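You operate a simulated robot arm through the tools that you are given. There is no shell and no other tool.

You run a simulated robot arm. Do the job below in one go: nothing can be reset, and whatever is moved stays where it is left.

JOB
Switch the middle yellow board off and put the four lead plugs back in their rest.
Fine: Key and main switch off before the first plug is pulled. Any free hole of the four-hole rest will do.

Only the result counts: the job must be done as asked and must still hold three seconds after the hand-in. Knocking over, shifting, dropping, spilling or breaking anything else fails it.

ROBOT AND FRAMES
A 7-joint arm with a two-finger parallel gripper, fixed in place. Base frame: the origin is at the foot of the arm, x ahead of it, y to its left, z up; the work surface is at about z = 0.888. Units: m, rad, N and s.
With the tool pointing down near the work surface it reaches from about 0.1 to 0.64 m from the base axis. Its first joint turns from -1.152 to 1.152 rad. Payload 1.57 kg.
The tool frame sits at the grasp point between the pads (the TCP): z along the fingers, y along the line on which they close. The tips reach 0.03 m beyond it. The gripper opens to 0.08 m. The fingers are 0.017 m wide and 0.012 m thick; the gripper's body (0.04 by 0.082 m) begins 0.08 m behind the TCP.
Orientation is that of the tool frame in the base frame, as a unit quaternion [x, y, z, w]. With the fingers straight down and closing along the base's y, the tool's x points along the base's -x, its y along +y and its z along -z.

CONTROLS
- The arm moves only by the tool move_arm. Its argument "targets" is a list of rows, each a list of 3 entries, a list of its own where there are three numbers: the shift along the tool's x, y, z in cm, then the turn, a rotation vector about the tool's x, y, z in degrees, then the gripper command, from -1 (shut) to 1 (fully open), values between in proportion. In form: [[[dx, dy, dz], [wx, wy, wz], grip], ...]. A call has 1 to 20 rows; each row is the pose to reach, as a shift and turn from the pose commanded when the call began, along the tool's axes at that moment. Each row takes 0.2 s and may step no farther than 0.05 m and 0.15 rad from the row before; otherwise, or with a gripper value out of range, the whole call is refused. A pose out of reach is approached as far as the arm can. The call stops where the force on the tool passes 40 N (or 10 N more than at its start, if that is more) or the arm is blocked; 0.2 s more then pass. The fingers move at their own pace (about 0.072 m/s each) and stop on an object; they squeeze with about 33 N. The grip force told is the motor's: it shows also when the fingers shut on nothing. Time passes only in rows, and 0.2 s behind the last, so rows that repeat a pose let the fingers close. It gives the time, the measured TCP pose, the force on the tool (base axes), the opening and the grip force at its end, in the units of the frame above (readings bear some noise), with the torque about the TCP (base axes, N m) and any sound that the robot's microphone picked up.
- Cameras (640 x 400 px; columns grow to the right, rows downward): "scene" is fixed at [0.075, 0.4582, 1.4213]; the picture's right is [-0.49, -0.87, 0.00], its down [-0.52, 0.29, -0.80] and it looks along [0.70, -0.39, -0.60] (base axes); focal length 256 px, centre (320, 200). "wrist" rides on the gripper at [0.072, -0.007, -0.122] in the tool frame; the picture's right is [0.09, 1.00, 0.00], its down [-0.84, 0.08, -0.54] and it looks along [-0.54, 0.05, 0.84] (tool axes); focal length 238 px, centre (320, 200).
- snapshot(camera): a new picture of that camera. It takes no simulated time.
- pixel_to_xyz(camera, pixels): for up to 12 pixels [column, row] of the newest picture of that camera ("zoom" is the newest enlarged one), the place [x, y, z] in the base frame of the surface seen there, good to about 0.002 m. It takes no simulated time.
- inspect(camera, box): a new picture of the part [left, top, right, bottom] of that camera's present view, enlarged. It takes no simulated time.
- finish_job(): hands the job in; it is judged then, once.

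Open the gripper and draw the arm clear of the work before you hand the job in, unless the task says otherwise.

The tools are called after ">>>" as a command line: name --argument value ..., lists and objects as JSON in quotes. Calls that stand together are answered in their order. move_arm: Moves the arm, as the interface text tells. Its arguments: {"type":"object","properties":{"targets":{"type":"array","items":{"type":"array"}}},"required":["targets"]} The other tools are called the same way: snapshot (camera) takes a picture; pixel_to_xyz (camera, pixels) gives the place of the surface under pixels of a picture; inspect (camera, box) takes an enlarged picture of a part of a camera's view; finish_job () hands the job in.

At the start:

```text
clock: 0.0
tcp_pos: [0.2925, 0.1248, 1.2791]
ee_rot: [0.0, 1.0, 0.0, 0.001]
ft_force: [0.4, -0.4, 0.9]
ft_torque: [0.05, 0.01, -0.01]
grip_width: 0.0801
grasp_force: 0.0
```

scene: 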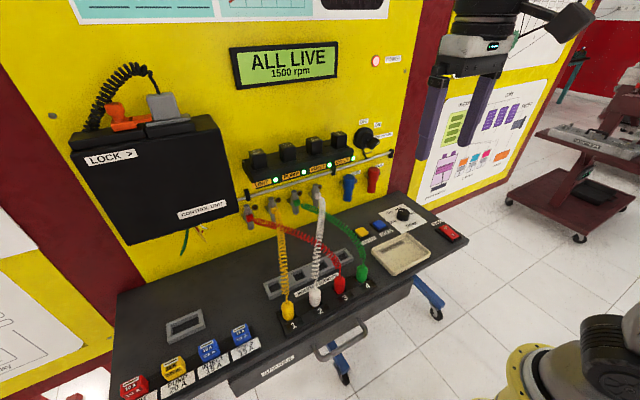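
wrist: 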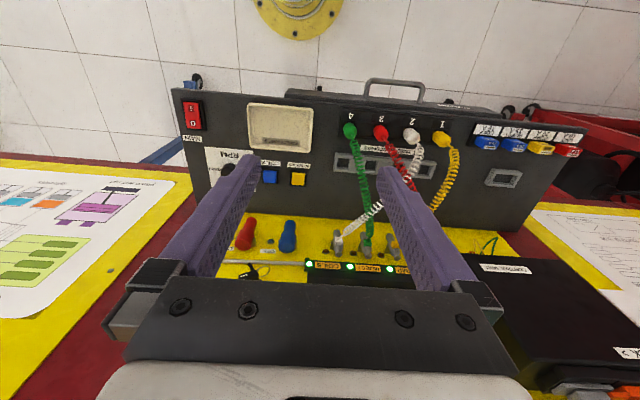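

I start by looking closely at the board: the display reads "ALL LIVE", a key switch appears near (365,138), and a red rocker near (447,232). I enlarge those parts.

>>> inspect --camera "scene" --box '[230, 110, 410, 225]'

>>> inspect --camera "scene" --box '[340, 190, 480, 280]'

>>> inspect --camera "scene" --box '[230, 230, 400, 340]'

>>> inspect --camera "scene" --box '[100, 290, 280, 400]'

>>> inspect --camera "scene" --box '[60, 50, 260, 260]'

>>> inspect --camera "wrist" --box '[160, 80, 360, 290]'

>>> inspect --camera "wrist" --box '[320, 100, 480, 200]'

```text
3.48 times, centred on (320, 168) of scene
```

zoom: 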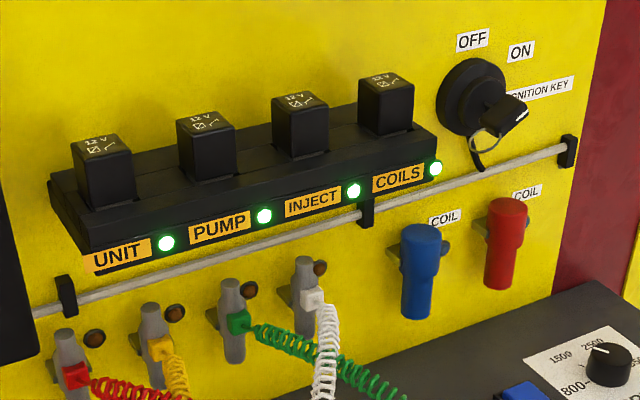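

```text
4.44 times, centred on (410, 235) of scene
```

zoom: 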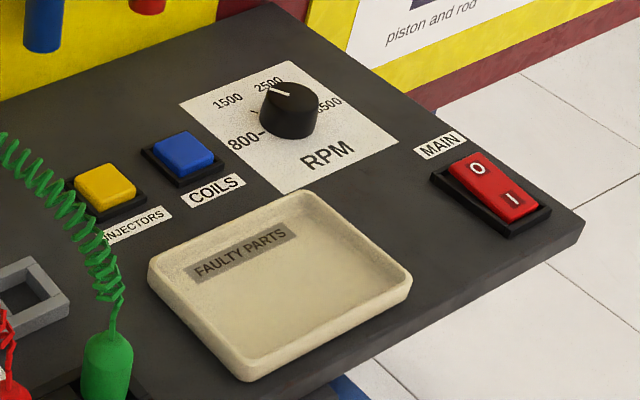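

```text
3.64 times, centred on (315, 285) of scene
```

zoom: 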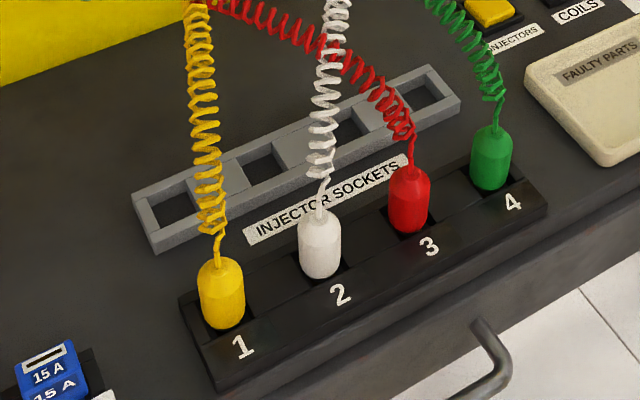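

```text
3.56 times, centred on (190, 345) of scene
```

zoom: 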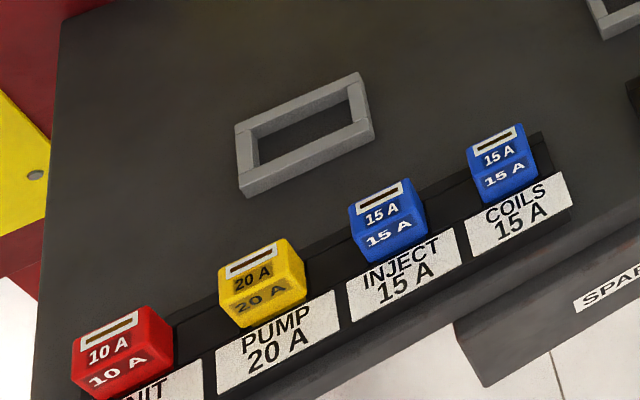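

```text
1.90 times, centred on (160, 155) of scene
```

zoom: 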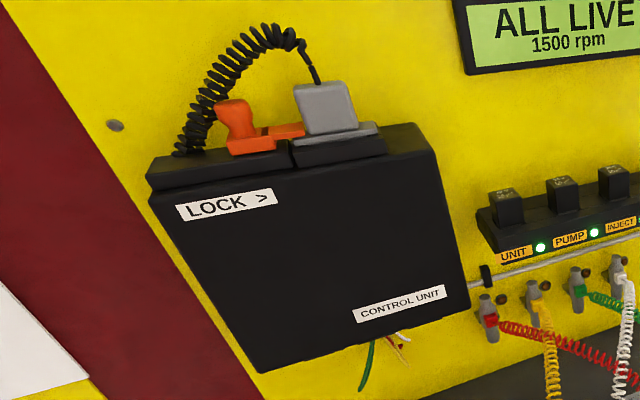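

```text
1.90 times, centred on (260, 185) of wrist
```

zoom: 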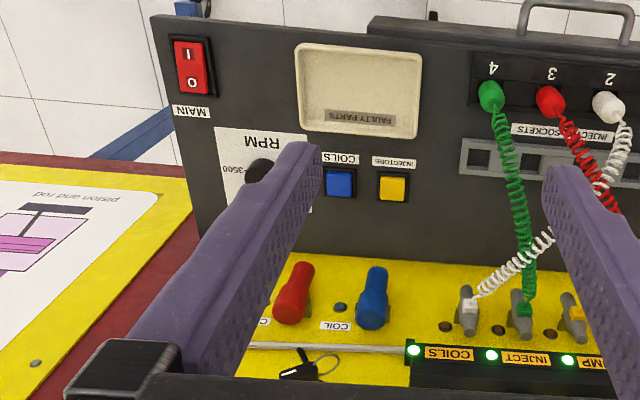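

```text
4.00 times, centred on (400, 150) of wrist
```

zoom: 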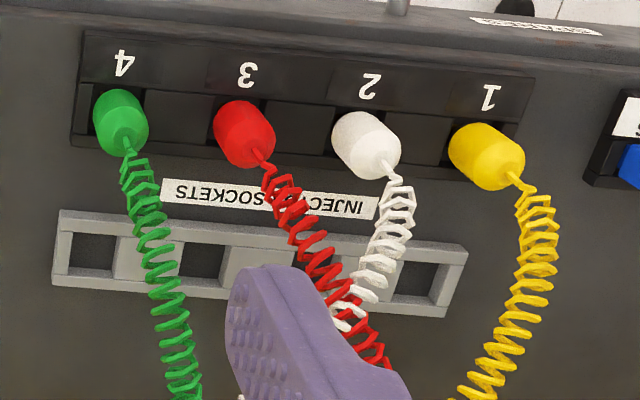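

The plugs sit in the black socket strip, and the grey frame behind with four square holes is the rest. I measure the places of the key, main switch, plugs and rest.

>>> pixel_to_xyz --camera "scene" --pixels '[[365, 138], [375, 142], [443, 228], [452, 235], [289, 303], [316, 289], [340, 277], [362, 265], [277, 290], [302, 277], [326, 264], [347, 253]]'

>>> inspect --camera "scene" --box '[340, 110, 400, 170]'

```text
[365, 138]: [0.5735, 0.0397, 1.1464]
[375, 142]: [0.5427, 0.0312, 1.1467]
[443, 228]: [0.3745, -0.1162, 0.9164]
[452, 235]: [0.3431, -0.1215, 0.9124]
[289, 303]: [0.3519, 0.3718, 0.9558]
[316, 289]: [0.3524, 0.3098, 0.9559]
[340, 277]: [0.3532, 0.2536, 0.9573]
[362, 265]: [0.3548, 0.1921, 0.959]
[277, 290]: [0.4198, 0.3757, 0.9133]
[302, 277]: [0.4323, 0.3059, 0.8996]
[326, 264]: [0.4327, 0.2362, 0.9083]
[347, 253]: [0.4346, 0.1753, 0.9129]
```

```text
6.67 times, centred on (370, 140) of scene
```

zoom: 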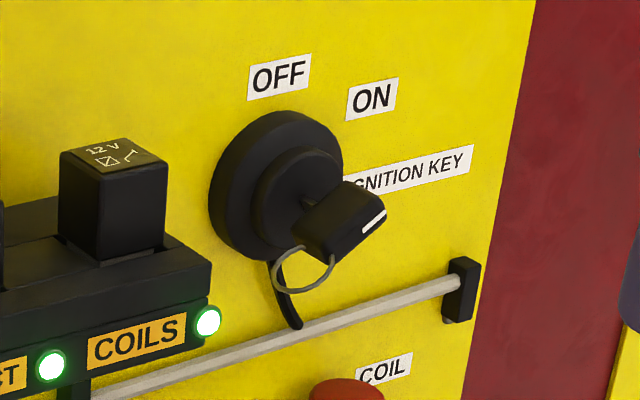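

I measure the lock disc, the labels and the key bow to find the axis and the mark direction.

>>> pixel_to_xyz --camera "zoom" --pixels '[[280, 77], [372, 98], [225, 185], [275, 118], [240, 250], [335, 155], [345, 185], [385, 215], [362, 234], [300, 225], [345, 262], [372, 222]]'

>>> pixel_to_xyz --camera "scene" --pixels '[[349, 190], [373, 178], [392, 152], [433, 226], [437, 219], [470, 238], [421, 255], [405, 222], [404, 214], [370, 320], [340, 345], [300, 370]]'

```text
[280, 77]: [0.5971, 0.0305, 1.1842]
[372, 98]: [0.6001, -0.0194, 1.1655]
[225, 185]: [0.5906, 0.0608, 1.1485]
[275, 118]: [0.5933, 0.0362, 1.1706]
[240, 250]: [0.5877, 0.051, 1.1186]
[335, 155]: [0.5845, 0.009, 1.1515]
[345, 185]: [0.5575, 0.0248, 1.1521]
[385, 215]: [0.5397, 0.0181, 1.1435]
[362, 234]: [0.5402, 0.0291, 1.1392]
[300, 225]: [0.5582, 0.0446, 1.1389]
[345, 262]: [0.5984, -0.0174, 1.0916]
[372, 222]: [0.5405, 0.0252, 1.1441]
```

```text
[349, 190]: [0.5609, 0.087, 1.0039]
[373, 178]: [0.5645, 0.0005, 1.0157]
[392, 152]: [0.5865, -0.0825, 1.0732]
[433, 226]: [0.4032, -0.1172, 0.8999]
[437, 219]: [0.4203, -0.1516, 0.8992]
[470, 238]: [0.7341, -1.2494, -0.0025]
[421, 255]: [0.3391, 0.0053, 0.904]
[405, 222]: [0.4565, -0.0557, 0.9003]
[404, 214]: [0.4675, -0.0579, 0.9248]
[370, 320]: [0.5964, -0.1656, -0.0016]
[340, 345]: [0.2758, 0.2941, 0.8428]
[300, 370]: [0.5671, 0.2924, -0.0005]
```

The key lock axis is near y=0.033, z=1.145 on the wall at x≈0.6. OFF is straight above it, ON is up and to the right, and the mark appears to point at ON. I pitch the hand horizontal in front of the key for a frontal look.

>>> move_arm --targets '[[[-0.7, -0.75, 1.1], [0, -7.5, 0], 1], [[-1.4, -1.5, 2.2], [0, -15, 0], 1], [[-2.1, -2.3, 3.3], [0, -22.5, 0], 1], [[-2.8, -3.05, 4.4], [0, -30, 0], 1], [[-3.5, -3.8, 5.5], [0, -37.5, 0], 1], [[-4.2, -4.6, 6.6], [0, -45, 0], 1], [[-5.0, -5.35, 7.7], [0, -52.5, 0], 1], [[-5.8, -6.1, 8.8], [0, -60, 0], 1], [[-6.5, -6.9, 9.9], [0, -67.5, 0], 1], [[-7.2, -7.65, 11], [0, -75, 0], 1], [[-8, -8.4, 12.1], [0, -82.5, 0], 1], [[-8.75, -9.2, 13.2], [0, -90, 0], 1]]'

>>> snapshot --camera "wrist"

>>> snapshot --camera "scene"

```text
clock: 2.6
tcp_pos: [0.3769, 0.0298, 1.1499]
ee_rot: [0.007, 0.723, -0.011, 0.691]
ft_force: [0.2, -1.3, -0.8]
ft_torque: [-0.01, 0.0, 0.01]
grip_width: 0.0798
grasp_force: 0.0
out of reach, approached as far as the arm can: row 12
```

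```text
taken
```

wrist: 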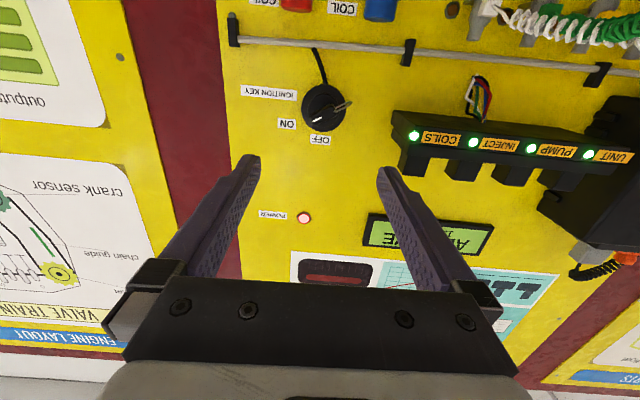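

```text
taken
```

scene: 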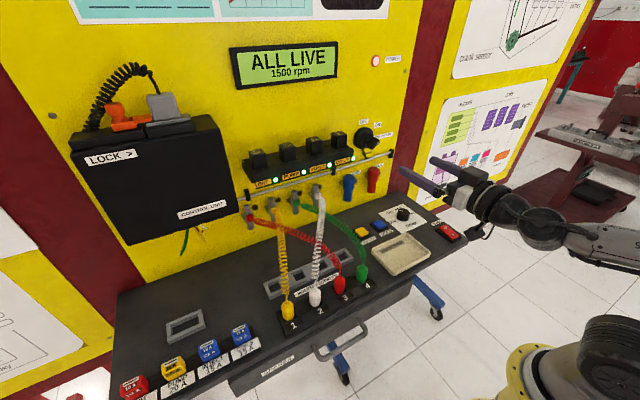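

The hand is horizontal and the wrist view (upside down) shows the key at (322,105). I enlarge it.

>>> inspect --camera "wrist" --box '[270, 65, 380, 150]'

```text
4.71 times, centred on (325, 108) of wrist
```

zoom: 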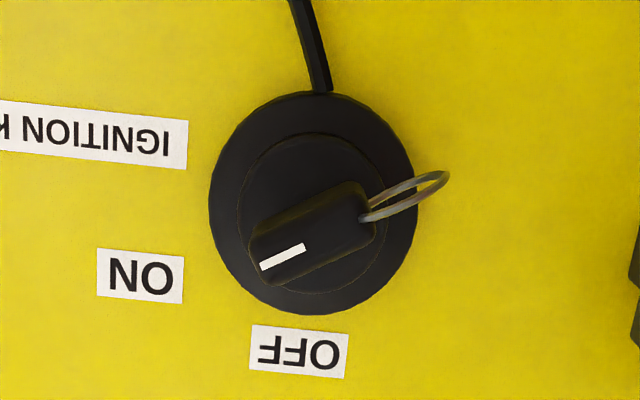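

>>> pixel_to_xyz --camera "zoom" --pixels '[[268, 266], [300, 248], [330, 230], [345, 252], [275, 278], [365, 225], [258, 240], [260, 150], [375, 150], [320, 300], [402, 190], [445, 180]]'

```text
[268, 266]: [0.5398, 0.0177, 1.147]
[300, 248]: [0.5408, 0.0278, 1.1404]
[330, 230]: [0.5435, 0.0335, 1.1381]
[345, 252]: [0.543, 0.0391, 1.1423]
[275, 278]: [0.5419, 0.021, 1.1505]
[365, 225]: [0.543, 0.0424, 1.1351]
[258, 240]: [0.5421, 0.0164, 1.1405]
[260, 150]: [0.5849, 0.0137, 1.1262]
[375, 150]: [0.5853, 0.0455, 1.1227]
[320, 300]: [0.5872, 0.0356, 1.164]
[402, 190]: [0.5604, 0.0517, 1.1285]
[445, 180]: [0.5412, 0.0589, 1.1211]
```

The key bow's face is centred near (0.542, 0.030, 1.143), with its plate about 17° above horizontal towards ON. I roll the tool +73° so the fingers will close across the plate, narrow the opening, and come closer.

>>> move_arm --targets '[[[0, 0, 0.6], [0, 0, 7.3], 0.5], [[0, 0, 1.2], [0, 0, 14.6], 0.2], [[0, 0, 1.8], [0, 0, 21.9], 0], [[0, 0, 2.4], [0, 0, 29.2], -0.1], [[0, 0, 3.0], [0, 0, 36.5], -0.2], [[0, 0, 3.6], [0, 0, 43.8], -0.2], [[0, 0, 4.2], [0, 0, 51.1], -0.2], [[0, 0, 4.8], [0, 0, 58.4], -0.2], [[0, 0, 5.4], [0, 0, 65.7], -0.2], [[0, 0, 6.0], [0, 0, 73], -0.2], [[0, 0, 6.0], [0, 0, 73], -0.2]]'

>>> snapshot --camera "wrist"

>>> snapshot --camera "scene"

```text
clock: 5.0
tcp_pos: [0.3882, 0.0345, 1.2048]
ee_rot: [0.437, 0.579, 0.401, 0.559]
ft_force: [-0.1, -0.2, 0.8]
ft_torque: [-0.01, 0.01, 0.0]
grip_width: 0.0322
grasp_force: 0.0
out of reach, approached as far as the arm can: row 5, 6, 7, 8, 9, 10, 11
```

```text
taken
```

wrist: 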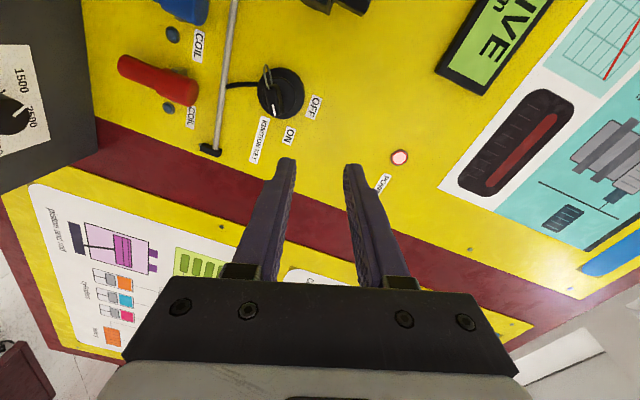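

```text
taken
```

scene: 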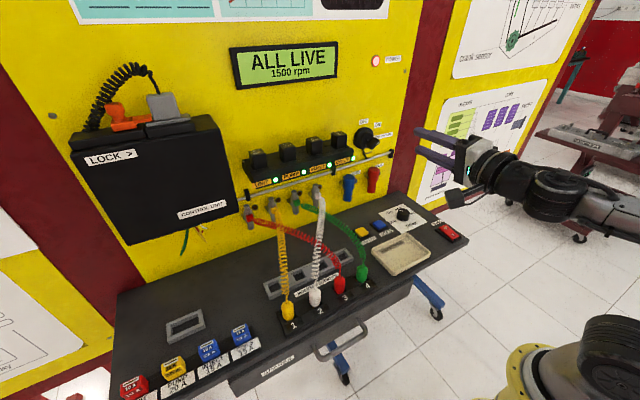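

The readings show the arm stayed short at (0.388, 0.035, 1.205) with the right roll. I advance a little towards the wall, well short of the key, to see how the pose follows.

>>> move_arm --targets '[[[0, 0, 2.0], [0, 0, 0], -0.2], [[0, 0, 4.0], [0, 0, 0], -0.2], [[0, 0, 4.0], [0, 0, 0], -0.2]]'

```text
clock: 5.8
tcp_pos: [0.4207, 0.0366, 1.2212]
ee_rot: [0.438, 0.58, 0.4, 0.559]
ft_force: [-0.2, 0.3, -0.1]
ft_torque: [-0.02, -0.01, 0.01]
grip_width: 0.032
grasp_force: 0.1
out of reach, approached as far as the arm can: row 1, 2, 3
```

The arm drifts upward instead: the wrist roll appears limited in the positive direction beyond about 30°. I roll back to zero and then will use the equivalent grip from the negative side (-107°).

>>> move_arm --targets '[[[0, 0, 0], [0, 0, -8], -0.2], [[0, 0, 0], [0, 0, -16], -0.2], [[0, 0, 0], [0, 0, -24], -0.2], [[0, 0, 0], [0, 0, -32], -0.2], [[0, 0, 0], [0, 0, -40], -0.2], [[0, 0, 0], [0, 0, -48], -0.2], [[0, 0, 0], [0, 0, -56], -0.2], [[0, 0, 0], [0, 0, -64], -0.2], [[0, 0, 0], [0, 0, -72], -0.2], [[0, 0, 0], [0, 0, -73], -0.2]]'

```text
clock: 8.0
tcp_pos: [0.4194, 0.035, 1.2188]
ee_rot: [0.006, 0.722, -0.011, 0.692]
ft_force: [0.7, -0.6, 0.1]
ft_torque: [-0.04, 0.0, 0.04]
grip_width: 0.0318
grasp_force: 0.0
```

Back at zero roll and in reach, at (0.419, 0.035, 1.219). Now I lower to key height, level the pitch, and begin rolling negatively.

>>> move_arm --targets '[[[1.5, -0.1, 0.3], [0, -0.5, 0], -0.2], [[3, -0.2, 0.6], [0, -1, 0], -0.2], [[4.5, -0.3, 0.9], [0, -1.5, 0], -0.2], [[6, -0.4, 1.2], [0, -2, 0], -0.2], [[7.52, -0.5, 1.41], [0, -2.5, 0], -0.2], [[7.52, -0.5, 1.41], [0, -2.5, 0], -0.2]]'

```text
clock: 9.4
tcp_pos: [0.4304, 0.0316, 1.1445]
ee_rot: [0.007, 0.708, -0.01, 0.706]
ft_force: [0.0, 0.2, 0.5]
ft_torque: [0.0, -0.01, 0.0]
grip_width: 0.0319
grasp_force: 0.1
```

In reach and level at (0.430, 0.032, 1.145). Now I roll by -107° in place.

>>> move_arm --targets '[[[0, 0, 0], [0, 0, -8.25], -0.2], [[0, 0, 0], [0, 0, -16.5], -0.2], [[0, 0, 0], [0, 0, -24.75], -0.2], [[0, 0, 0], [0, 0, -33], -0.2], [[0, 0, 0], [0, 0, -41.25], -0.2], [[0, 0, 0], [0, 0, -49.5], -0.2], [[0, 0, 0], [0, 0, -57.75], -0.2], [[0, 0, 0], [0, 0, -66], -0.2], [[0, 0, 0], [0, 0, -74.25], -0.2], [[0, 0, 0], [0, 0, -82.5], -0.2], [[0, 0, 0], [0, 0, -90.75], -0.2], [[0, 0, 0], [0, 0, -99], -0.2], [[0, 0, 0], [0, 0, -107], -0.2], [[0, 0, 0], [0, 0, -107], -0.2]]'

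>>> snapshot --camera "wrist"

>>> snapshot --camera "scene"

```text
clock: 12.4
tcp_pos: [0.4302, 0.0302, 1.1452]
ee_rot: [0.565, -0.426, 0.575, -0.41]
ft_force: [-0.6, 0.2, 0.7]
ft_torque: [-0.04, 0.0, 0.0]
grip_width: 0.0321
grasp_force: 0.1
```

```text
taken
```

wrist: 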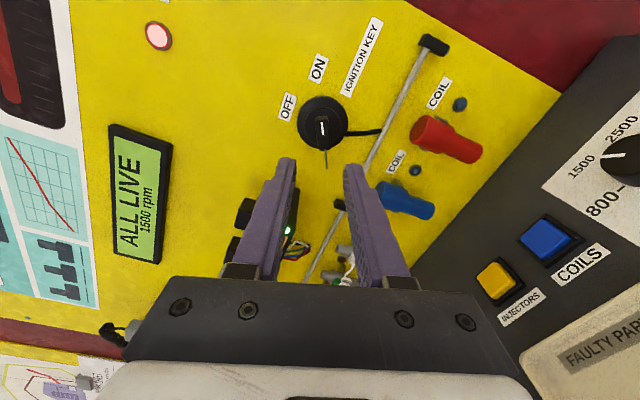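

```text
taken
```

scene: 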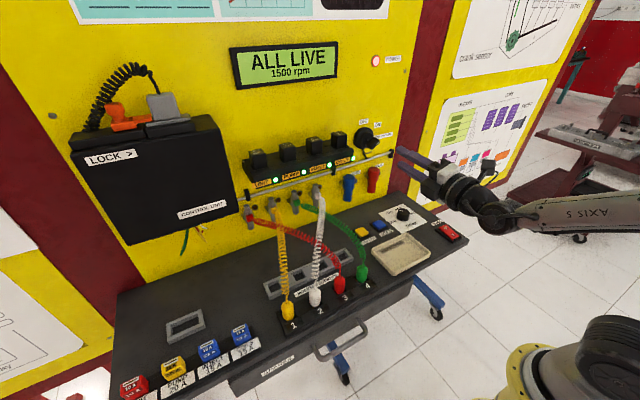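

The roll is reached cleanly; the bow now stands vertical in the wrist picture near (322,130), between the finger tips. I enlarge it to check alignment.

>>> inspect --camera "wrist" --box '[260, 80, 400, 220]'

```text
2.86 times, centred on (330, 150) of wrist
```

zoom: 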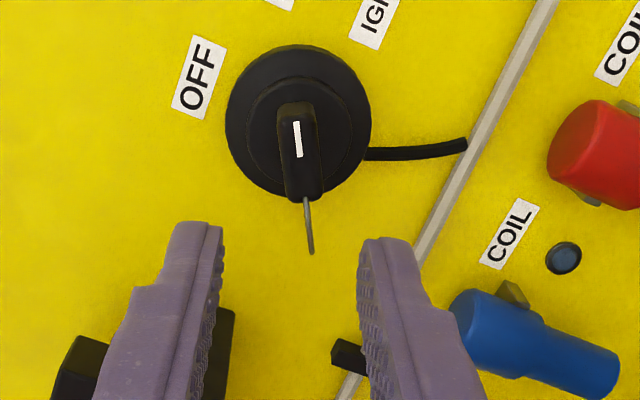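

>>> pixel_to_xyz --camera "zoom" --pixels '[[298, 140], [285, 110], [310, 110], [288, 190], [318, 190], [300, 165], [230, 120], [367, 120], [297, 50], [255, 180], [308, 225], [296, 112]]'

```text
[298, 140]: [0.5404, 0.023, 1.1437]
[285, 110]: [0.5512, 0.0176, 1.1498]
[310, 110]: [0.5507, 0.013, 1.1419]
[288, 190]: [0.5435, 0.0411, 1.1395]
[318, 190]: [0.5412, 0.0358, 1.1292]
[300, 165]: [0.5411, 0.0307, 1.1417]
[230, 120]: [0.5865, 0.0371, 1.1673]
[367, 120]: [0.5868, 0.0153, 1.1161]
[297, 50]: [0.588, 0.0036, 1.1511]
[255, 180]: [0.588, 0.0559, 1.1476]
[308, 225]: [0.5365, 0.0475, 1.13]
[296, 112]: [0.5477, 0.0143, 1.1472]
```

Measured more closely, the bow stands about 28–29° above horizontal on an axis near y=0.029, z=1.1407. I roll another -12°, correct the small offset, come to about 5 cm short and look again.

>>> move_arm --targets '[[[-0.1, 0.15, 1.5], [0.2, -0.7, -6], -0.2], [[-0.28, 0.36, 3.0], [0.45, -1.43, -12], -0.2], [[-0.28, 0.36, 5.0], [0.45, -1.43, -12], -0.2], [[-0.28, 0.36, 6.0], [0.45, -1.43, -12], -0.2], [[-0.28, 0.36, 6.0], [0.45, -1.43, -12], -0.2]]'

>>> inspect --camera "wrist" --box '[240, 80, 400, 240]'

>>> inspect --camera "scene" --box '[340, 100, 460, 200]'

```text
clock: 13.6
tcp_pos: [0.4898, 0.0325, 1.1421]
ee_rot: [0.612, -0.36, 0.608, -0.356]
ft_force: [-0.1, -0.6, -0.4]
ft_torque: [0.04, -0.02, -0.01]
grip_width: 0.0322
grasp_force: 0.1
out of reach, approached as far as the arm can: row 4
```

```text
2.50 times, centred on (320, 160) of wrist
```

zoom: 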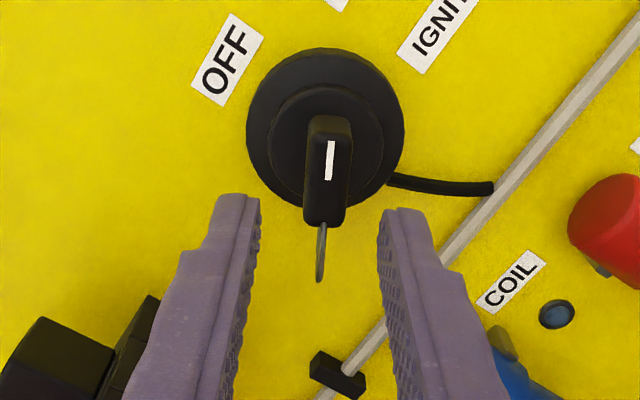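

```text
4.00 times, centred on (400, 150) of scene
```

zoom: 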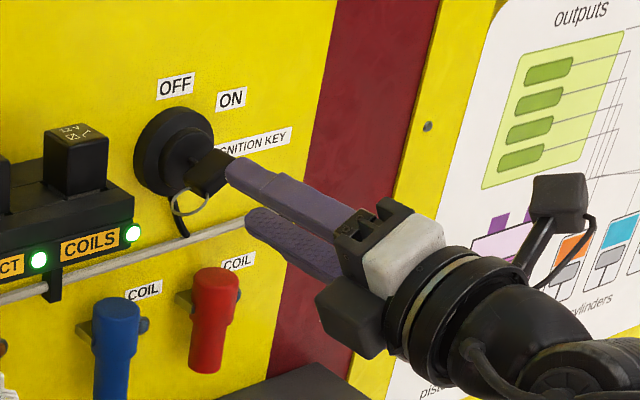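

The bow lines up parallel to the fingers and centred between them. I advance about 4.8 cm so the pads enclose the bow, with the small lateral correction.

>>> move_arm --targets '[[[0.12, 0.15, 1.0], [0, 0, 0], -0.2], [[0.24, 0.29, 2.0], [0, 0, 0], -0.2], [[0.24, 0.29, 3.0], [0, 0, 0], -0.2], [[0.24, 0.29, 4.0], [0, 0, 0], -0.2], [[0.24, 0.29, 4.8], [0, 0, 0], -0.2], [[0.24, 0.29, 4.8], [0, 0, 0], -0.2]]'

>>> inspect --camera "wrist" --box '[240, 80, 400, 240]'

>>> inspect --camera "scene" --box '[340, 100, 460, 200]'

```text
clock: 15.0
tcp_pos: [0.5379, 0.0371, 1.1397]
ee_rot: [0.612, -0.36, 0.609, -0.354]
ft_force: [-0.3, 0.5, -1.1]
ft_torque: [0.01, -0.04, 0.03]
grip_width: 0.0321
grasp_force: 0.0
out of reach, approached as far as the arm can: row 1, 2, 3, 4, 5, 6
```

```text
2.50 times, centred on (320, 160) of wrist
```

zoom: 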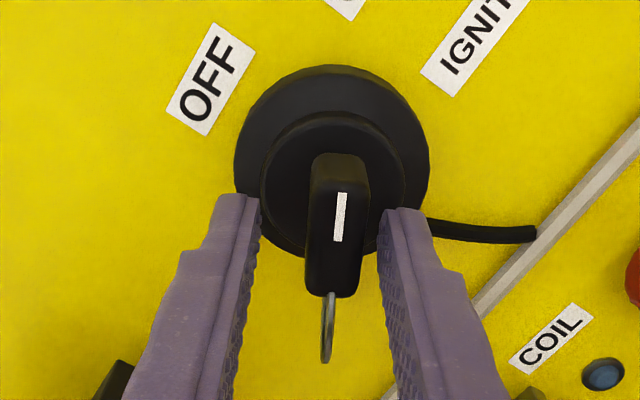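

```text
4.00 times, centred on (400, 150) of scene
```

zoom: 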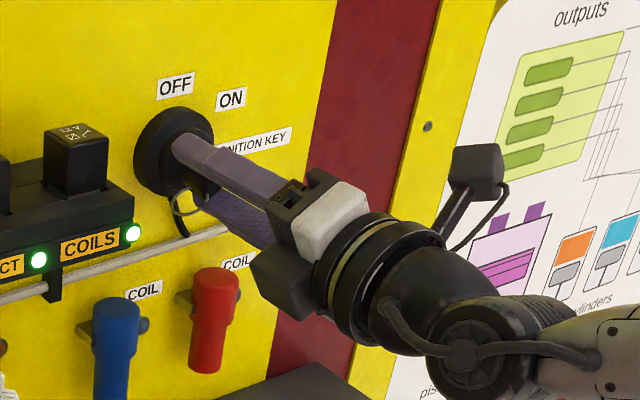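

The reading shows y drifted to 0.037: this roll is at the edge of what the wrist can do, so turning further negative is not sensible from here. I back out straight without touching, and will instead come at roll about +30°, where squeezing and rolling back to 0° turns the bow towards OFF.

>>> move_arm --targets '[[[0, 0, -2.0], [0, 0, 0], -0.2], [[0, 0, -4.0], [0, 0, 0], -0.2], [[0, 0, -6.0], [0, 0, 0], -0.2], [[0, 0, -8.0], [0, 0, 0], -0.2], [[0, 0, -10.0], [0, 0, 0], -0.2], [[0, 0, -10.0], [0, 0, 8], -0.2], [[0, 0, -10.0], [0, 0, 16], -0.2], [[0, 0, -10.0], [0, 0, 24], -0.2], [[0, 0, -10.0], [0, 0, 32], -0.2], [[0, 0, -10.0], [0, 0, 40], -0.2], [[0, 0, -10.0], [0, 0, 48], -0.2], [[0, 0, -10.0], [0, 0, 56], -0.2], [[0, 0, -10.0], [0, 0, 64], -0.2], [[0, 0, -10.0], [0, 0, 72], -0.2], [[0, 0, -10.0], [0, 0, 80], -0.2], [[0, 0, -10.0], [0, 0, 88], -0.2], [[0, 0, -10.0], [0, 0, 96], -0.2], [[0, 0, -10.0], [0, 0, 104], -0.2], [[0, 0, -10.0], [0, 0, 112], -0.2], [[0, 0, -10.0], [0, 0, 119], -0.2]]'

```text
clock: 19.2
tcp_pos: [0.4366, 0.036, 1.1414]
ee_rot: [-0.002, 0.708, 0.0, 0.706]
ft_force: [0.7, 0.2, -0.4]
ft_torque: [0.02, -0.01, 0.02]
grip_width: 0.0319
grasp_force: 0.1
```

Back at zero roll at (0.437, 0.036, 1.141). I move to 5 cm short of the key on its axis while rolling to +32°, watching which rows stay in reach.

>>> move_arm --targets '[[[0.05, -0.3, 2.0], [0, 0, 0], -0.2], [[0.05, -0.7, 4.0], [0, 0, 0], -0.2], [[0.05, -0.7, 5.4], [0, 0, 0], -0.2], [[0.05, -0.7, 5.4], [0, 0, 8], -0.2], [[0.05, -0.7, 5.4], [0, 0, 16], -0.2], [[0.05, -0.7, 5.4], [0, 0, 24], -0.2], [[0.05, -0.7, 5.4], [0, 0, 32], -0.2], [[0.05, -0.7, 5.4], [0, 0, 36], -0.2], [[0.05, -0.7, 5.4], [0, 0, 40], -0.2], [[0.05, -0.7, 5.4], [0, 0, 40], -0.2]]'

>>> inspect --camera "wrist" --box '[240, 80, 400, 240]'

```text
clock: 21.4
tcp_pos: [0.477, 0.0721, 1.1967]
ee_rot: [0.242, 0.669, 0.238, 0.661]
ft_force: [0.0, -0.2, -0.2]
ft_torque: [0.0, -0.02, 0.01]
grip_width: 0.0319
grasp_force: 0.0
out of reach, approached as far as the arm can: row 3, 4, 5, 6, 7, 8, 9, 10
```

```text
2.50 times, centred on (320, 160) of wrist
```

zoom: 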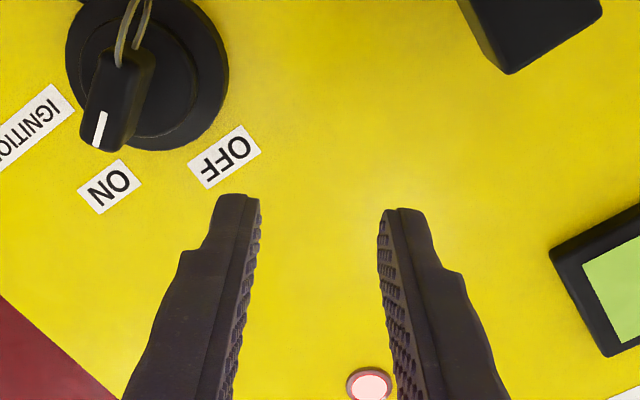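

The arm drifted to (0.477, 0.072, 1.197); forward of x≈0.48 a joint limit is met with a level tool. I look at the arm's posture to understand which joint is limiting.

>>> snapshot --camera "scene"

>>> inspect --camera "scene" --box '[400, 120, 640, 400]'

>>> pixel_to_xyz --camera "scene" --pixels '[[440, 160], [480, 175], [510, 190], [540, 200], [570, 215], [600, 225], [630, 235], [520, 370], [560, 370], [600, 350], [630, 330], [610, 390]]'

```text
taken
```

scene: 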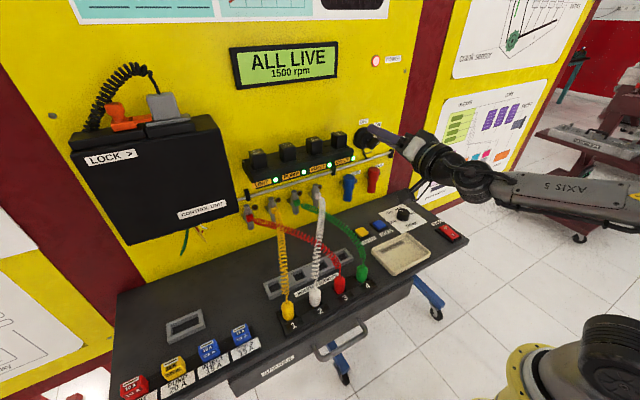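

```text
1.43 times, centred on (520, 260) of scene
```

zoom: 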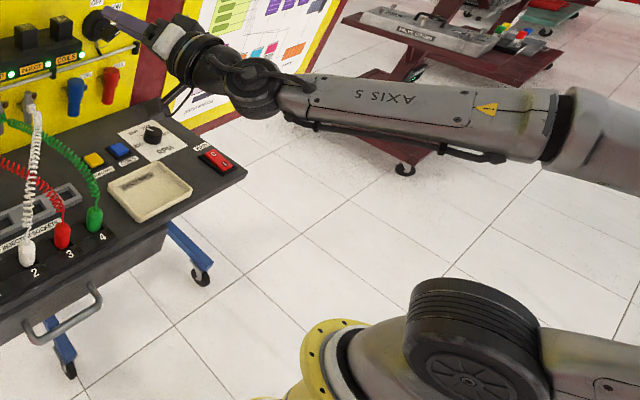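

```text
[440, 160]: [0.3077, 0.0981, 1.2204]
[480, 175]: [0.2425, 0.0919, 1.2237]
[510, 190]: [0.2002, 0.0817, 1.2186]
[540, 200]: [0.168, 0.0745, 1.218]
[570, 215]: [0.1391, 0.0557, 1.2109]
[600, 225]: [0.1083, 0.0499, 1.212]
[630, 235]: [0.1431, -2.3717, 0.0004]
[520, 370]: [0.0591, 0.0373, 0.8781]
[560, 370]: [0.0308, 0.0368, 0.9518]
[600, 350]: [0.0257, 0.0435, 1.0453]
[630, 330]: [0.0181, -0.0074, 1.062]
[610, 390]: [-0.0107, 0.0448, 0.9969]
```

The forearm lies level at z≈1.21 in line with the tool, so the wrist is nearly straight (singular). I back off, undo the roll, and pitch the tool 30° downwards; a grip tilted within the key plate's plane still turns it.

>>> move_arm --targets '[[[0, 0, -2], [0, 0, -8], -0.2], [[0, 0, -4], [0, 0, -16], -0.2], [[0, 0, -6], [0, 0, -24], -0.2], [[0, 0, -6], [0, 0, -32], -0.2], [[0, 0, -6], [0, 0, -40], -0.2], [[0, 0, -6], [0, 0, -40], -0.2]]'

```text
clock: 22.8
tcp_pos: [0.4175, 0.0727, 1.196]
ee_rot: [-0.005, 0.709, -0.001, 0.705]
ft_force: [0.2, -0.9, 0.1]
ft_torque: [-0.02, 0.0, 0.0]
grip_width: 0.0318
grasp_force: 0.1
```

Now I pitch down 30° and move to in front of the key axis at about (0.45, 0.029, 1.19).

>>> move_arm --targets '[[[0.1, -1.1, 0.8], [0, 7.5, 0], -0.2], [[0.3, -2.2, 1.6], [0, 15, 0], -0.2], [[0.5, -3.3, 2.4], [0, 22.5, 0], -0.2], [[0.6, -4.4, 3.2], [0, 30, 0], -0.2], [[0.6, -4.4, 3.2], [0, 30, 0], -0.2]]'

```text
clock: 24.0
tcp_pos: [0.4493, 0.0299, 1.1892]
ee_rot: [-0.002, 0.868, -0.002, 0.497]
ft_force: [0.1, 0.3, 0.1]
ft_torque: [-0.02, 0.0, -0.01]
grip_width: 0.0319
grasp_force: 0.0
out of reach, approached as far as the arm can: row 4
```

At (0.449, 0.030, 1.189) pitched 30° down. Now I rotate this tool pose +62° about the base x axis (the key's axis) to the starting grip orientation, stopping 5 cm short of the bow.

>>> move_arm --targets '[[[0.2, -0.11, 0.5], [-3.93, 0, 6.69], -0.2], [[0.4, -0.22, 1.0], [-7.86, 0, 13.38], -0.2], [[0.6, -0.33, 1.5], [-11.79, 0, 20.07], -0.2], [[0.8, -0.44, 2.0], [-15.72, 0, 26.76], -0.2], [[1.0, -0.55, 3.0], [-19.65, 0, 33.45], -0.2], [[1.2, -0.66, 4.0], [-23.58, 0, 40.14], -0.2], [[1.4, -0.77, 5.0], [-27.5, 0, 46.8], -0.2], [[1.64, -0.88, 5.97], [-31.4, 0, 53.5], -0.2], [[1.64, -0.88, 5.97], [-31.4, 0, 53.5], -0.2]]'

>>> inspect --camera "wrist" --box '[220, 60, 420, 260]'

>>> snapshot --camera "scene"

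```text
clock: 26.0
tcp_pos: [0.4924, 0.0207, 1.1464]
ee_rot: [0.255, 0.744, 0.447, 0.427]
ft_force: [-0.4, 0.3, -0.2]
ft_torque: [-0.01, -0.02, 0.0]
grip_width: 0.032
grasp_force: 0.2
out of reach, approached as far as the arm can: row 2
```

```text
2.00 times, centred on (320, 160) of wrist
```

zoom: 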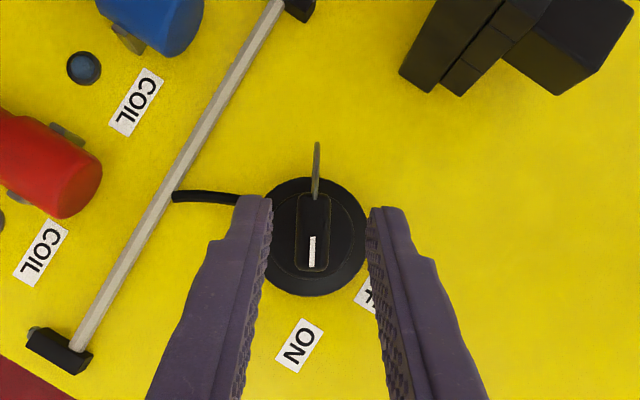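

```text
taken
```

scene: 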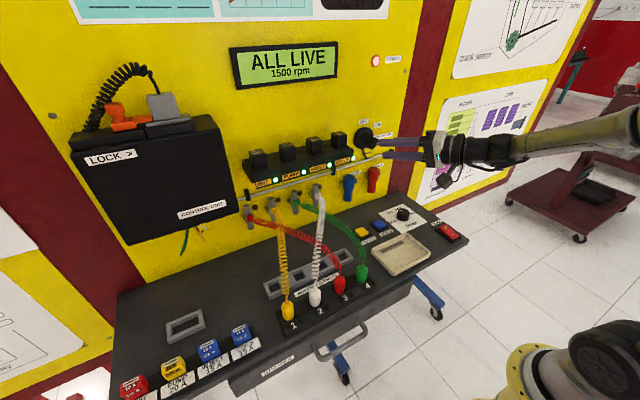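

The pose was reached and the bow sits aligned between the fingers at zoom (313,232). I advance 5 cm straight along base x to straddle the bow.

>>> move_arm --targets '[[[-0.5, -0.02, 0.87], [0, 0, 0], -0.2], [[-0.99, -0.04, 1.74], [0, 0, 0], -0.2], [[-1.48, -0.06, 2.62], [0, 0, 0], -0.2], [[-1.97, -0.07, 3.49], [0, 0, 0], -0.2], [[-2.46, -0.08, 4.36], [0, 0, 0], -0.2], [[-2.46, -0.08, 4.36], [0, 0, 0], -0.2]]'

>>> inspect --camera "wrist" --box '[220, 60, 420, 260]'

>>> inspect --camera "scene" --box '[340, 100, 440, 200]'

```text
clock: 27.4
tcp_pos: [0.5429, 0.0209, 1.1454]
ee_rot: [0.253, 0.745, 0.447, 0.426]
ft_force: [0.2, 0.3, -0.3]
ft_torque: [-0.01, 0.0, 0.01]
grip_width: 0.0319
grasp_force: 0.0
```

```text
2.00 times, centred on (320, 160) of wrist
```

zoom: 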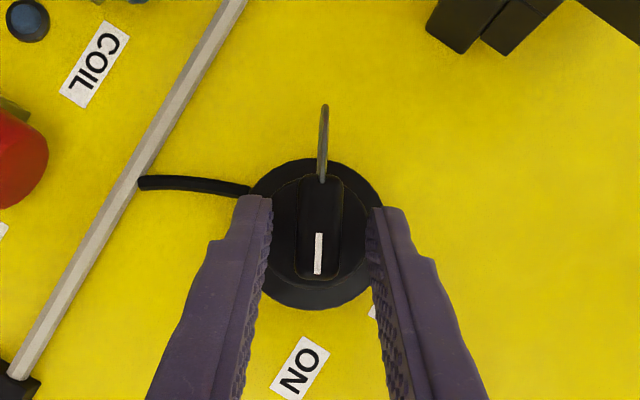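

```text
4.00 times, centred on (390, 150) of scene
```

zoom: 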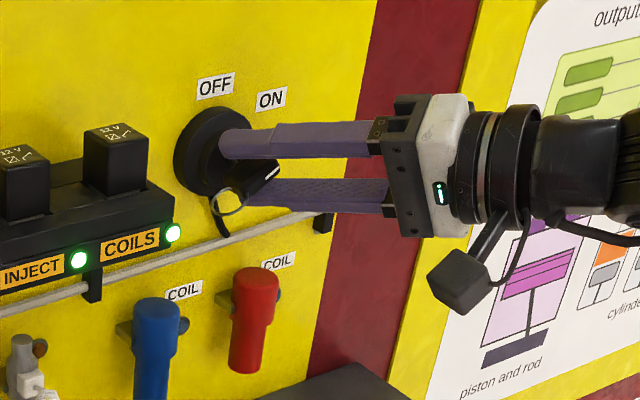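

The bow lies centred between the pads. I close the fingers on it.

>>> move_arm --targets '[[[0, 0, 0], [0, 0, 0], -0.6], [[0, 0, 0], [0, 0, 0], -1], [[0, 0, 0], [0, 0, 0], -1], [[0, 0, 0], [0, 0, 0], -1]]'

>>> inspect --camera "wrist" --box '[220, 60, 420, 260]'

```text
clock: 28.4
tcp_pos: [0.5441, 0.0212, 1.1448]
ee_rot: [0.254, 0.746, 0.445, 0.426]
ft_force: [1.3, -2.8, -3.1]
ft_torque: [-0.78, 0.67, -0.26]
grip_width: 0.0142
grasp_force: 30.0
```

```text
2.00 times, centred on (320, 160) of wrist
```

zoom: 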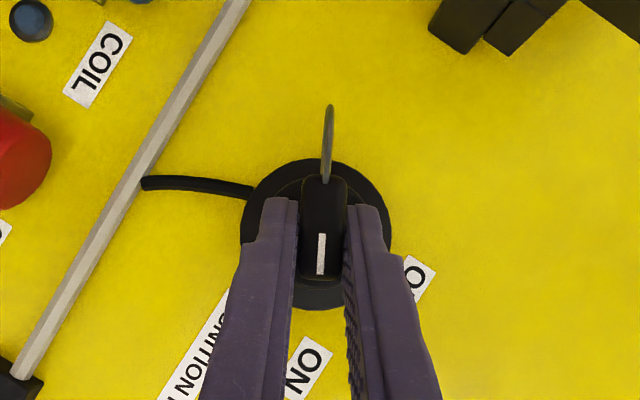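

The bow is gripped (opening 14 mm, 30 N, low reaction). I now turn it 62° counter-clockwise about the key axis towards OFF.

>>> move_arm --targets '[[[0.007, 0.121, 0.004], [3.93, 0, -6.69], -1], [[0.028, 0.239, 0.017], [7.86, 0, -13.38], -1], [[0.062, 0.354, 0.037], [11.79, 0, -20.07], -1], [[0.109, 0.461, 0.065], [15.72, 0, -26.76], -1], [[0.169, 0.56, 0.1], [19.65, 0, -33.45], -1], [[0.239, 0.649, 0.142], [23.58, 0, -40.14], -1], [[0.319, 0.726, 0.189], [27.5, 0, -46.8], -1], [[0.408, 0.79, 0.241], [31.4, 0, -53.5], -1], [[0.408, 0.79, 0.241], [31.4, 0, -53.5], -1]]'

>>> snapshot --camera "scene"

>>> inspect --camera "wrist" --box '[220, 60, 420, 260]'

```text
clock: 30.4
tcp_pos: [0.5434, 0.0298, 1.1509]
ee_rot: [-0.001, 0.867, -0.002, 0.499]
ft_force: [-1.3, 3.0, 2.1]
ft_torque: [0.16, -0.62, -0.51]
grip_width: 0.0141
grasp_force: 30.3
out of reach, approached as far as the arm can: row 8
```

```text
taken
```

scene: 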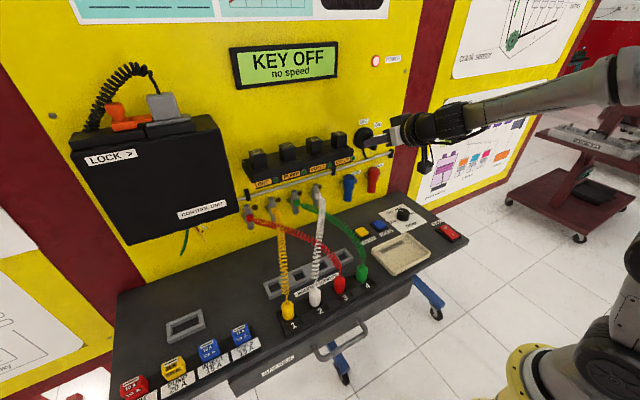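

```text
2.00 times, centred on (320, 160) of wrist
```

zoom: 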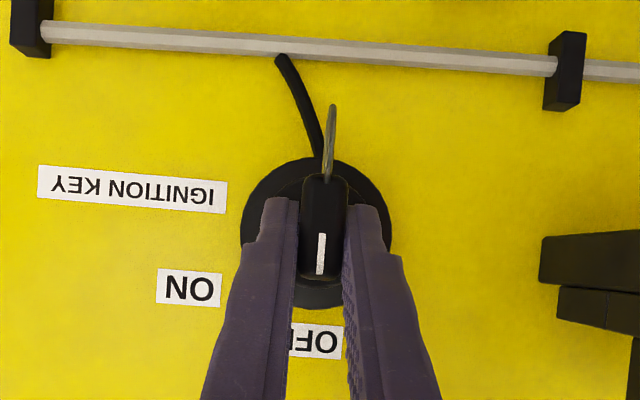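

The display now reads "KEY OFF / no speed". I open the fingers and draw back along -x.

>>> move_arm --targets '[[[0, 0, 0], [0, 0, 0], -0.4], [[0, 0, 0], [0, 0, 0], -0.2], [[0, 0, 0], [0, 0, 0], -0.2], [[1.0, 0, -1.73], [0, 0, 0], -0.2], [[2.0, 0, -3.46], [0, 0, 0], -0.2], [[3.0, 0, -5.2], [0, 0, 0], -0.2], [[4.0, 0, -6.9], [0, 0, 0], -0.2], [[5.0, 0, -8.65], [0, 0, 0], -0.2], [[5.0, 0, -8.65], [0, 0, 0], -0.2]]'

>>> snapshot --camera "scene"

>>> snapshot --camera "wrist"

```text
clock: 32.4
tcp_pos: [0.4439, 0.0281, 1.1503]
ee_rot: [-0.003, 0.867, -0.002, 0.498]
ft_force: [0.2, 0.5, -0.8]
ft_torque: [0.02, -0.01, 0.04]
grip_width: 0.0323
grasp_force: 0.1
```

```text
taken
```

scene: 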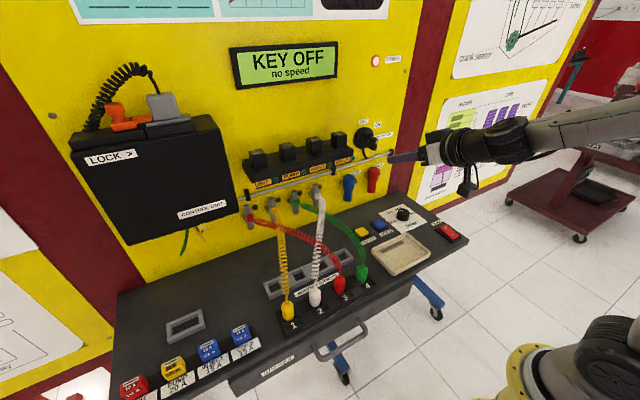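

```text
taken
```

wrist: 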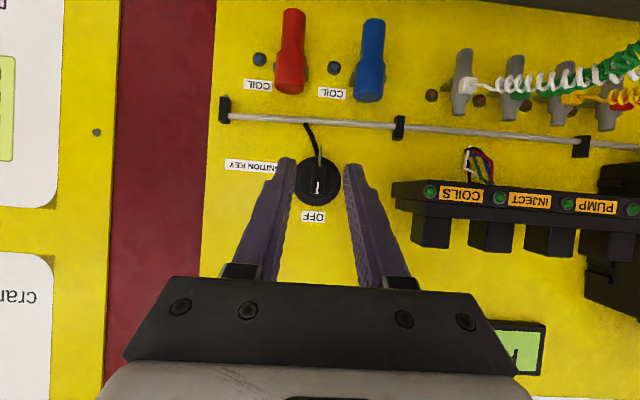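

The key mark points at OFF and the LEDs are dark. Next the main rocker: I pitch the tool down and move above it near (0.34, -0.12), closing the fingers.

>>> move_arm --targets '[[[1.2, -1.85, -0.8], [0, 7.5, 0], -0.2], [[2.4, -3.7, -1.6], [0, 15, 0], -0.2], [[3.6, -5.55, -2.4], [0, 22.5, 0], -0.2], [[4.8, -7.4, -3.25], [0, 30, 0], -0.4], [[6.0, -9.25, -4.1], [0, 37.5, 0], -0.6], [[7.2, -11.1, -4.9], [0, 45, 0], -0.8], [[8.4, -12.95, -5.7], [0, 52.5, 0], -1], [[9.56, -14.8, -6.5], [0, 60, 0], -1], [[9.56, -14.8, -6.5], [0, 60, 0], -1]]'

>>> snapshot --camera "wrist"

>>> inspect --camera "scene" --box '[410, 200, 480, 260]'

```text
clock: 34.4
tcp_pos: [0.3396, -0.12, 1.1021]
ee_rot: [-0.001, 1.0, -0.003, -0.004]
ft_force: [-0.1, 0.6, -0.2]
ft_torque: [-0.03, 0.02, -0.05]
grip_width: 0.0001
grasp_force: 21.3
out of reach, approached as far as the arm can: row 1, 2, 3
```

```text
taken
```

wrist: 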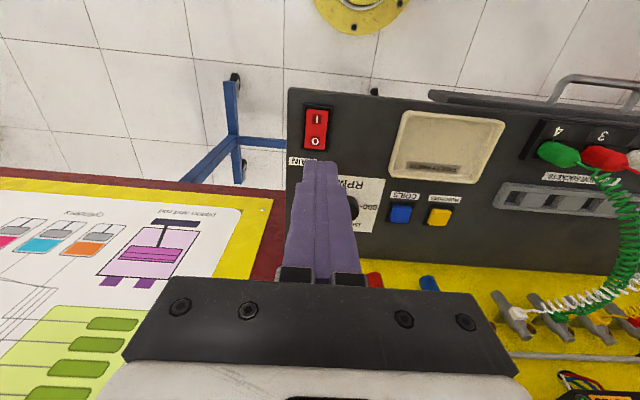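

```text
6.67 times, centred on (445, 230) of scene
```

zoom: 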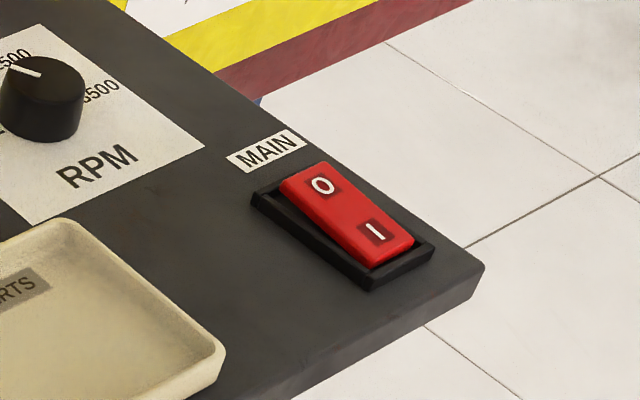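

I measure the rocker's corners and ends in the enlarged scene picture: the O end (322,185) stands proud, the I end (372,232) is pressed in.

>>> pixel_to_xyz --camera "zoom" --pixels '[[322, 185], [374, 232], [290, 185], [325, 168], [375, 262], [408, 240], [260, 200], [368, 283], [425, 250], [340, 205], [310, 177], [200, 230]]'

>>> inspect --camera "wrist" --box '[280, 90, 360, 180]'

```text
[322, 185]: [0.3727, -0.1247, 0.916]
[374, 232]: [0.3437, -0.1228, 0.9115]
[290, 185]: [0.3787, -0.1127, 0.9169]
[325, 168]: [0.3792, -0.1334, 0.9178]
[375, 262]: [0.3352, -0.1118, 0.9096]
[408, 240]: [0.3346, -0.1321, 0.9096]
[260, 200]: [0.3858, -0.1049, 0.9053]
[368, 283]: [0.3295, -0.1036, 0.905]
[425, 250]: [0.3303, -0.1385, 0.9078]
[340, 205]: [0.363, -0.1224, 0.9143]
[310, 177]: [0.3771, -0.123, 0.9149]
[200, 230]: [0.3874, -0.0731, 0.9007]
```

```text
4.44 times, centred on (320, 135) of wrist
```

zoom: 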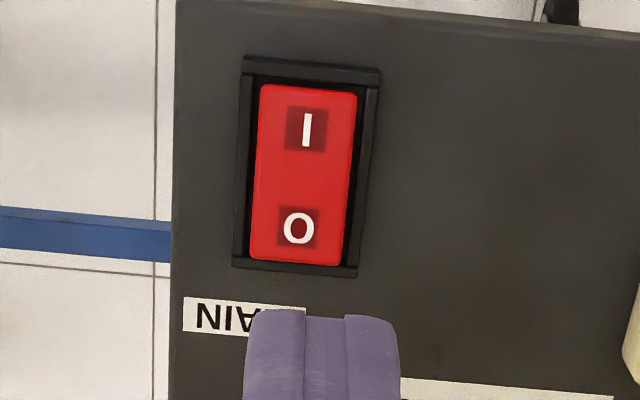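

The rocker spans x 0.335–0.379 at y≈-0.1225, with the O end high at z≈0.9175. I bring the closed fingertips above the O end at (0.376, -0.1225), tips 8 mm clear.

>>> move_arm --targets '[[[-1.2, -0.1, 2.0], [0, -0.2, 0], -1], [[-2.5, -0.2, 5.0], [0, -0.4, 0], -1], [[-3.7, -0.25, 8.5], [0, -0.4, 0], -1], [[-3.72, -0.25, 12.0], [0, -0.4, 0], -1], [[-3.75, -0.25, 14.0], [0, -0.4, 0], -1], [[-3.76, -0.25, 14.6], [0, -0.4, 0], -1], [[-3.76, -0.25, 14.6], [0, -0.4, 0], -1]]'

>>> inspect --camera "scene" --box '[400, 180, 490, 260]'

>>> inspect --camera "wrist" --box '[250, 80, 410, 240]'

```text
clock: 36.0
tcp_pos: [0.3763, -0.1238, 0.9538]
ee_rot: [-0.001, 1.0, -0.002, 0.001]
ft_force: [-0.7, -0.3, 0.7]
ft_torque: [0.0, 0.0, 0.0]
grip_width: 0.0
grasp_force: 21.7
```

```text
5.00 times, centred on (445, 220) of scene
```

zoom: 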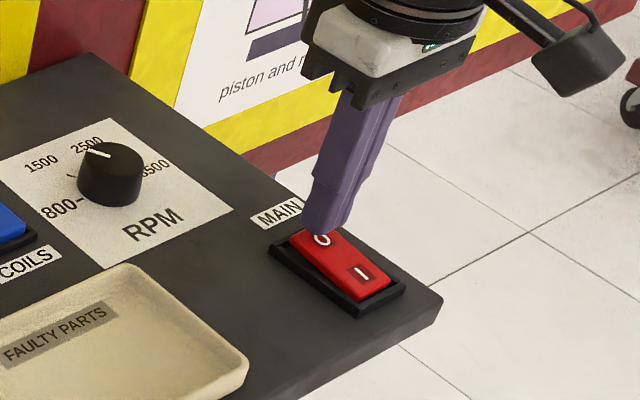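

```text
2.50 times, centred on (330, 160) of wrist
```

zoom: 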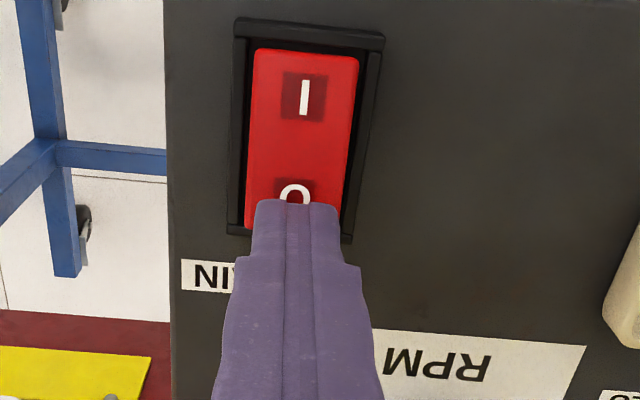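

The tips hover directly over the O end. I press down in small steps to about 1.4 cm lower; the call stops by itself on excess force.

>>> move_arm --targets '[[[0, 0.05, 0.5], [0, 0, 0], -1], [[0, 0.05, 0.8], [0, 0, 0], -1], [[0, 0.05, 1.0], [0, 0, 0], -1], [[0, 0.05, 1.2], [0, 0, 0], -1], [[0, 0.05, 1.3], [0, 0, 0], -1], [[0, 0.05, 1.4], [0, 0, 0], -1]]'

>>> snapshot --camera "scene"

>>> inspect --camera "scene" --box '[400, 180, 490, 260]'

```text
clock: 37.4
tcp_pos: [0.3766, -0.1217, 0.9428]
ee_rot: [-0.002, 1.0, -0.003, 0.004]
ft_force: [-3.8, 0.5, 18.0]
ft_torque: [0.03, 0.26, 0.02]
grip_width: 0.0
grasp_force: 21.3
```

```text
taken
```

scene: 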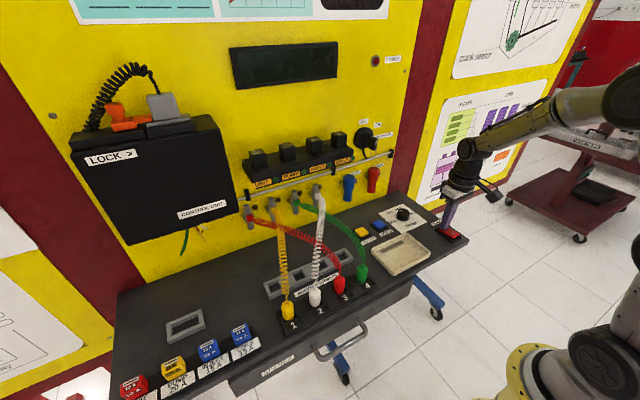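

```text
5.00 times, centred on (445, 220) of scene
```

zoom: 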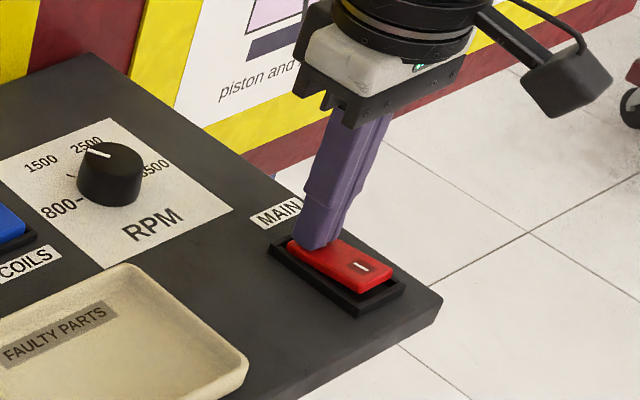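

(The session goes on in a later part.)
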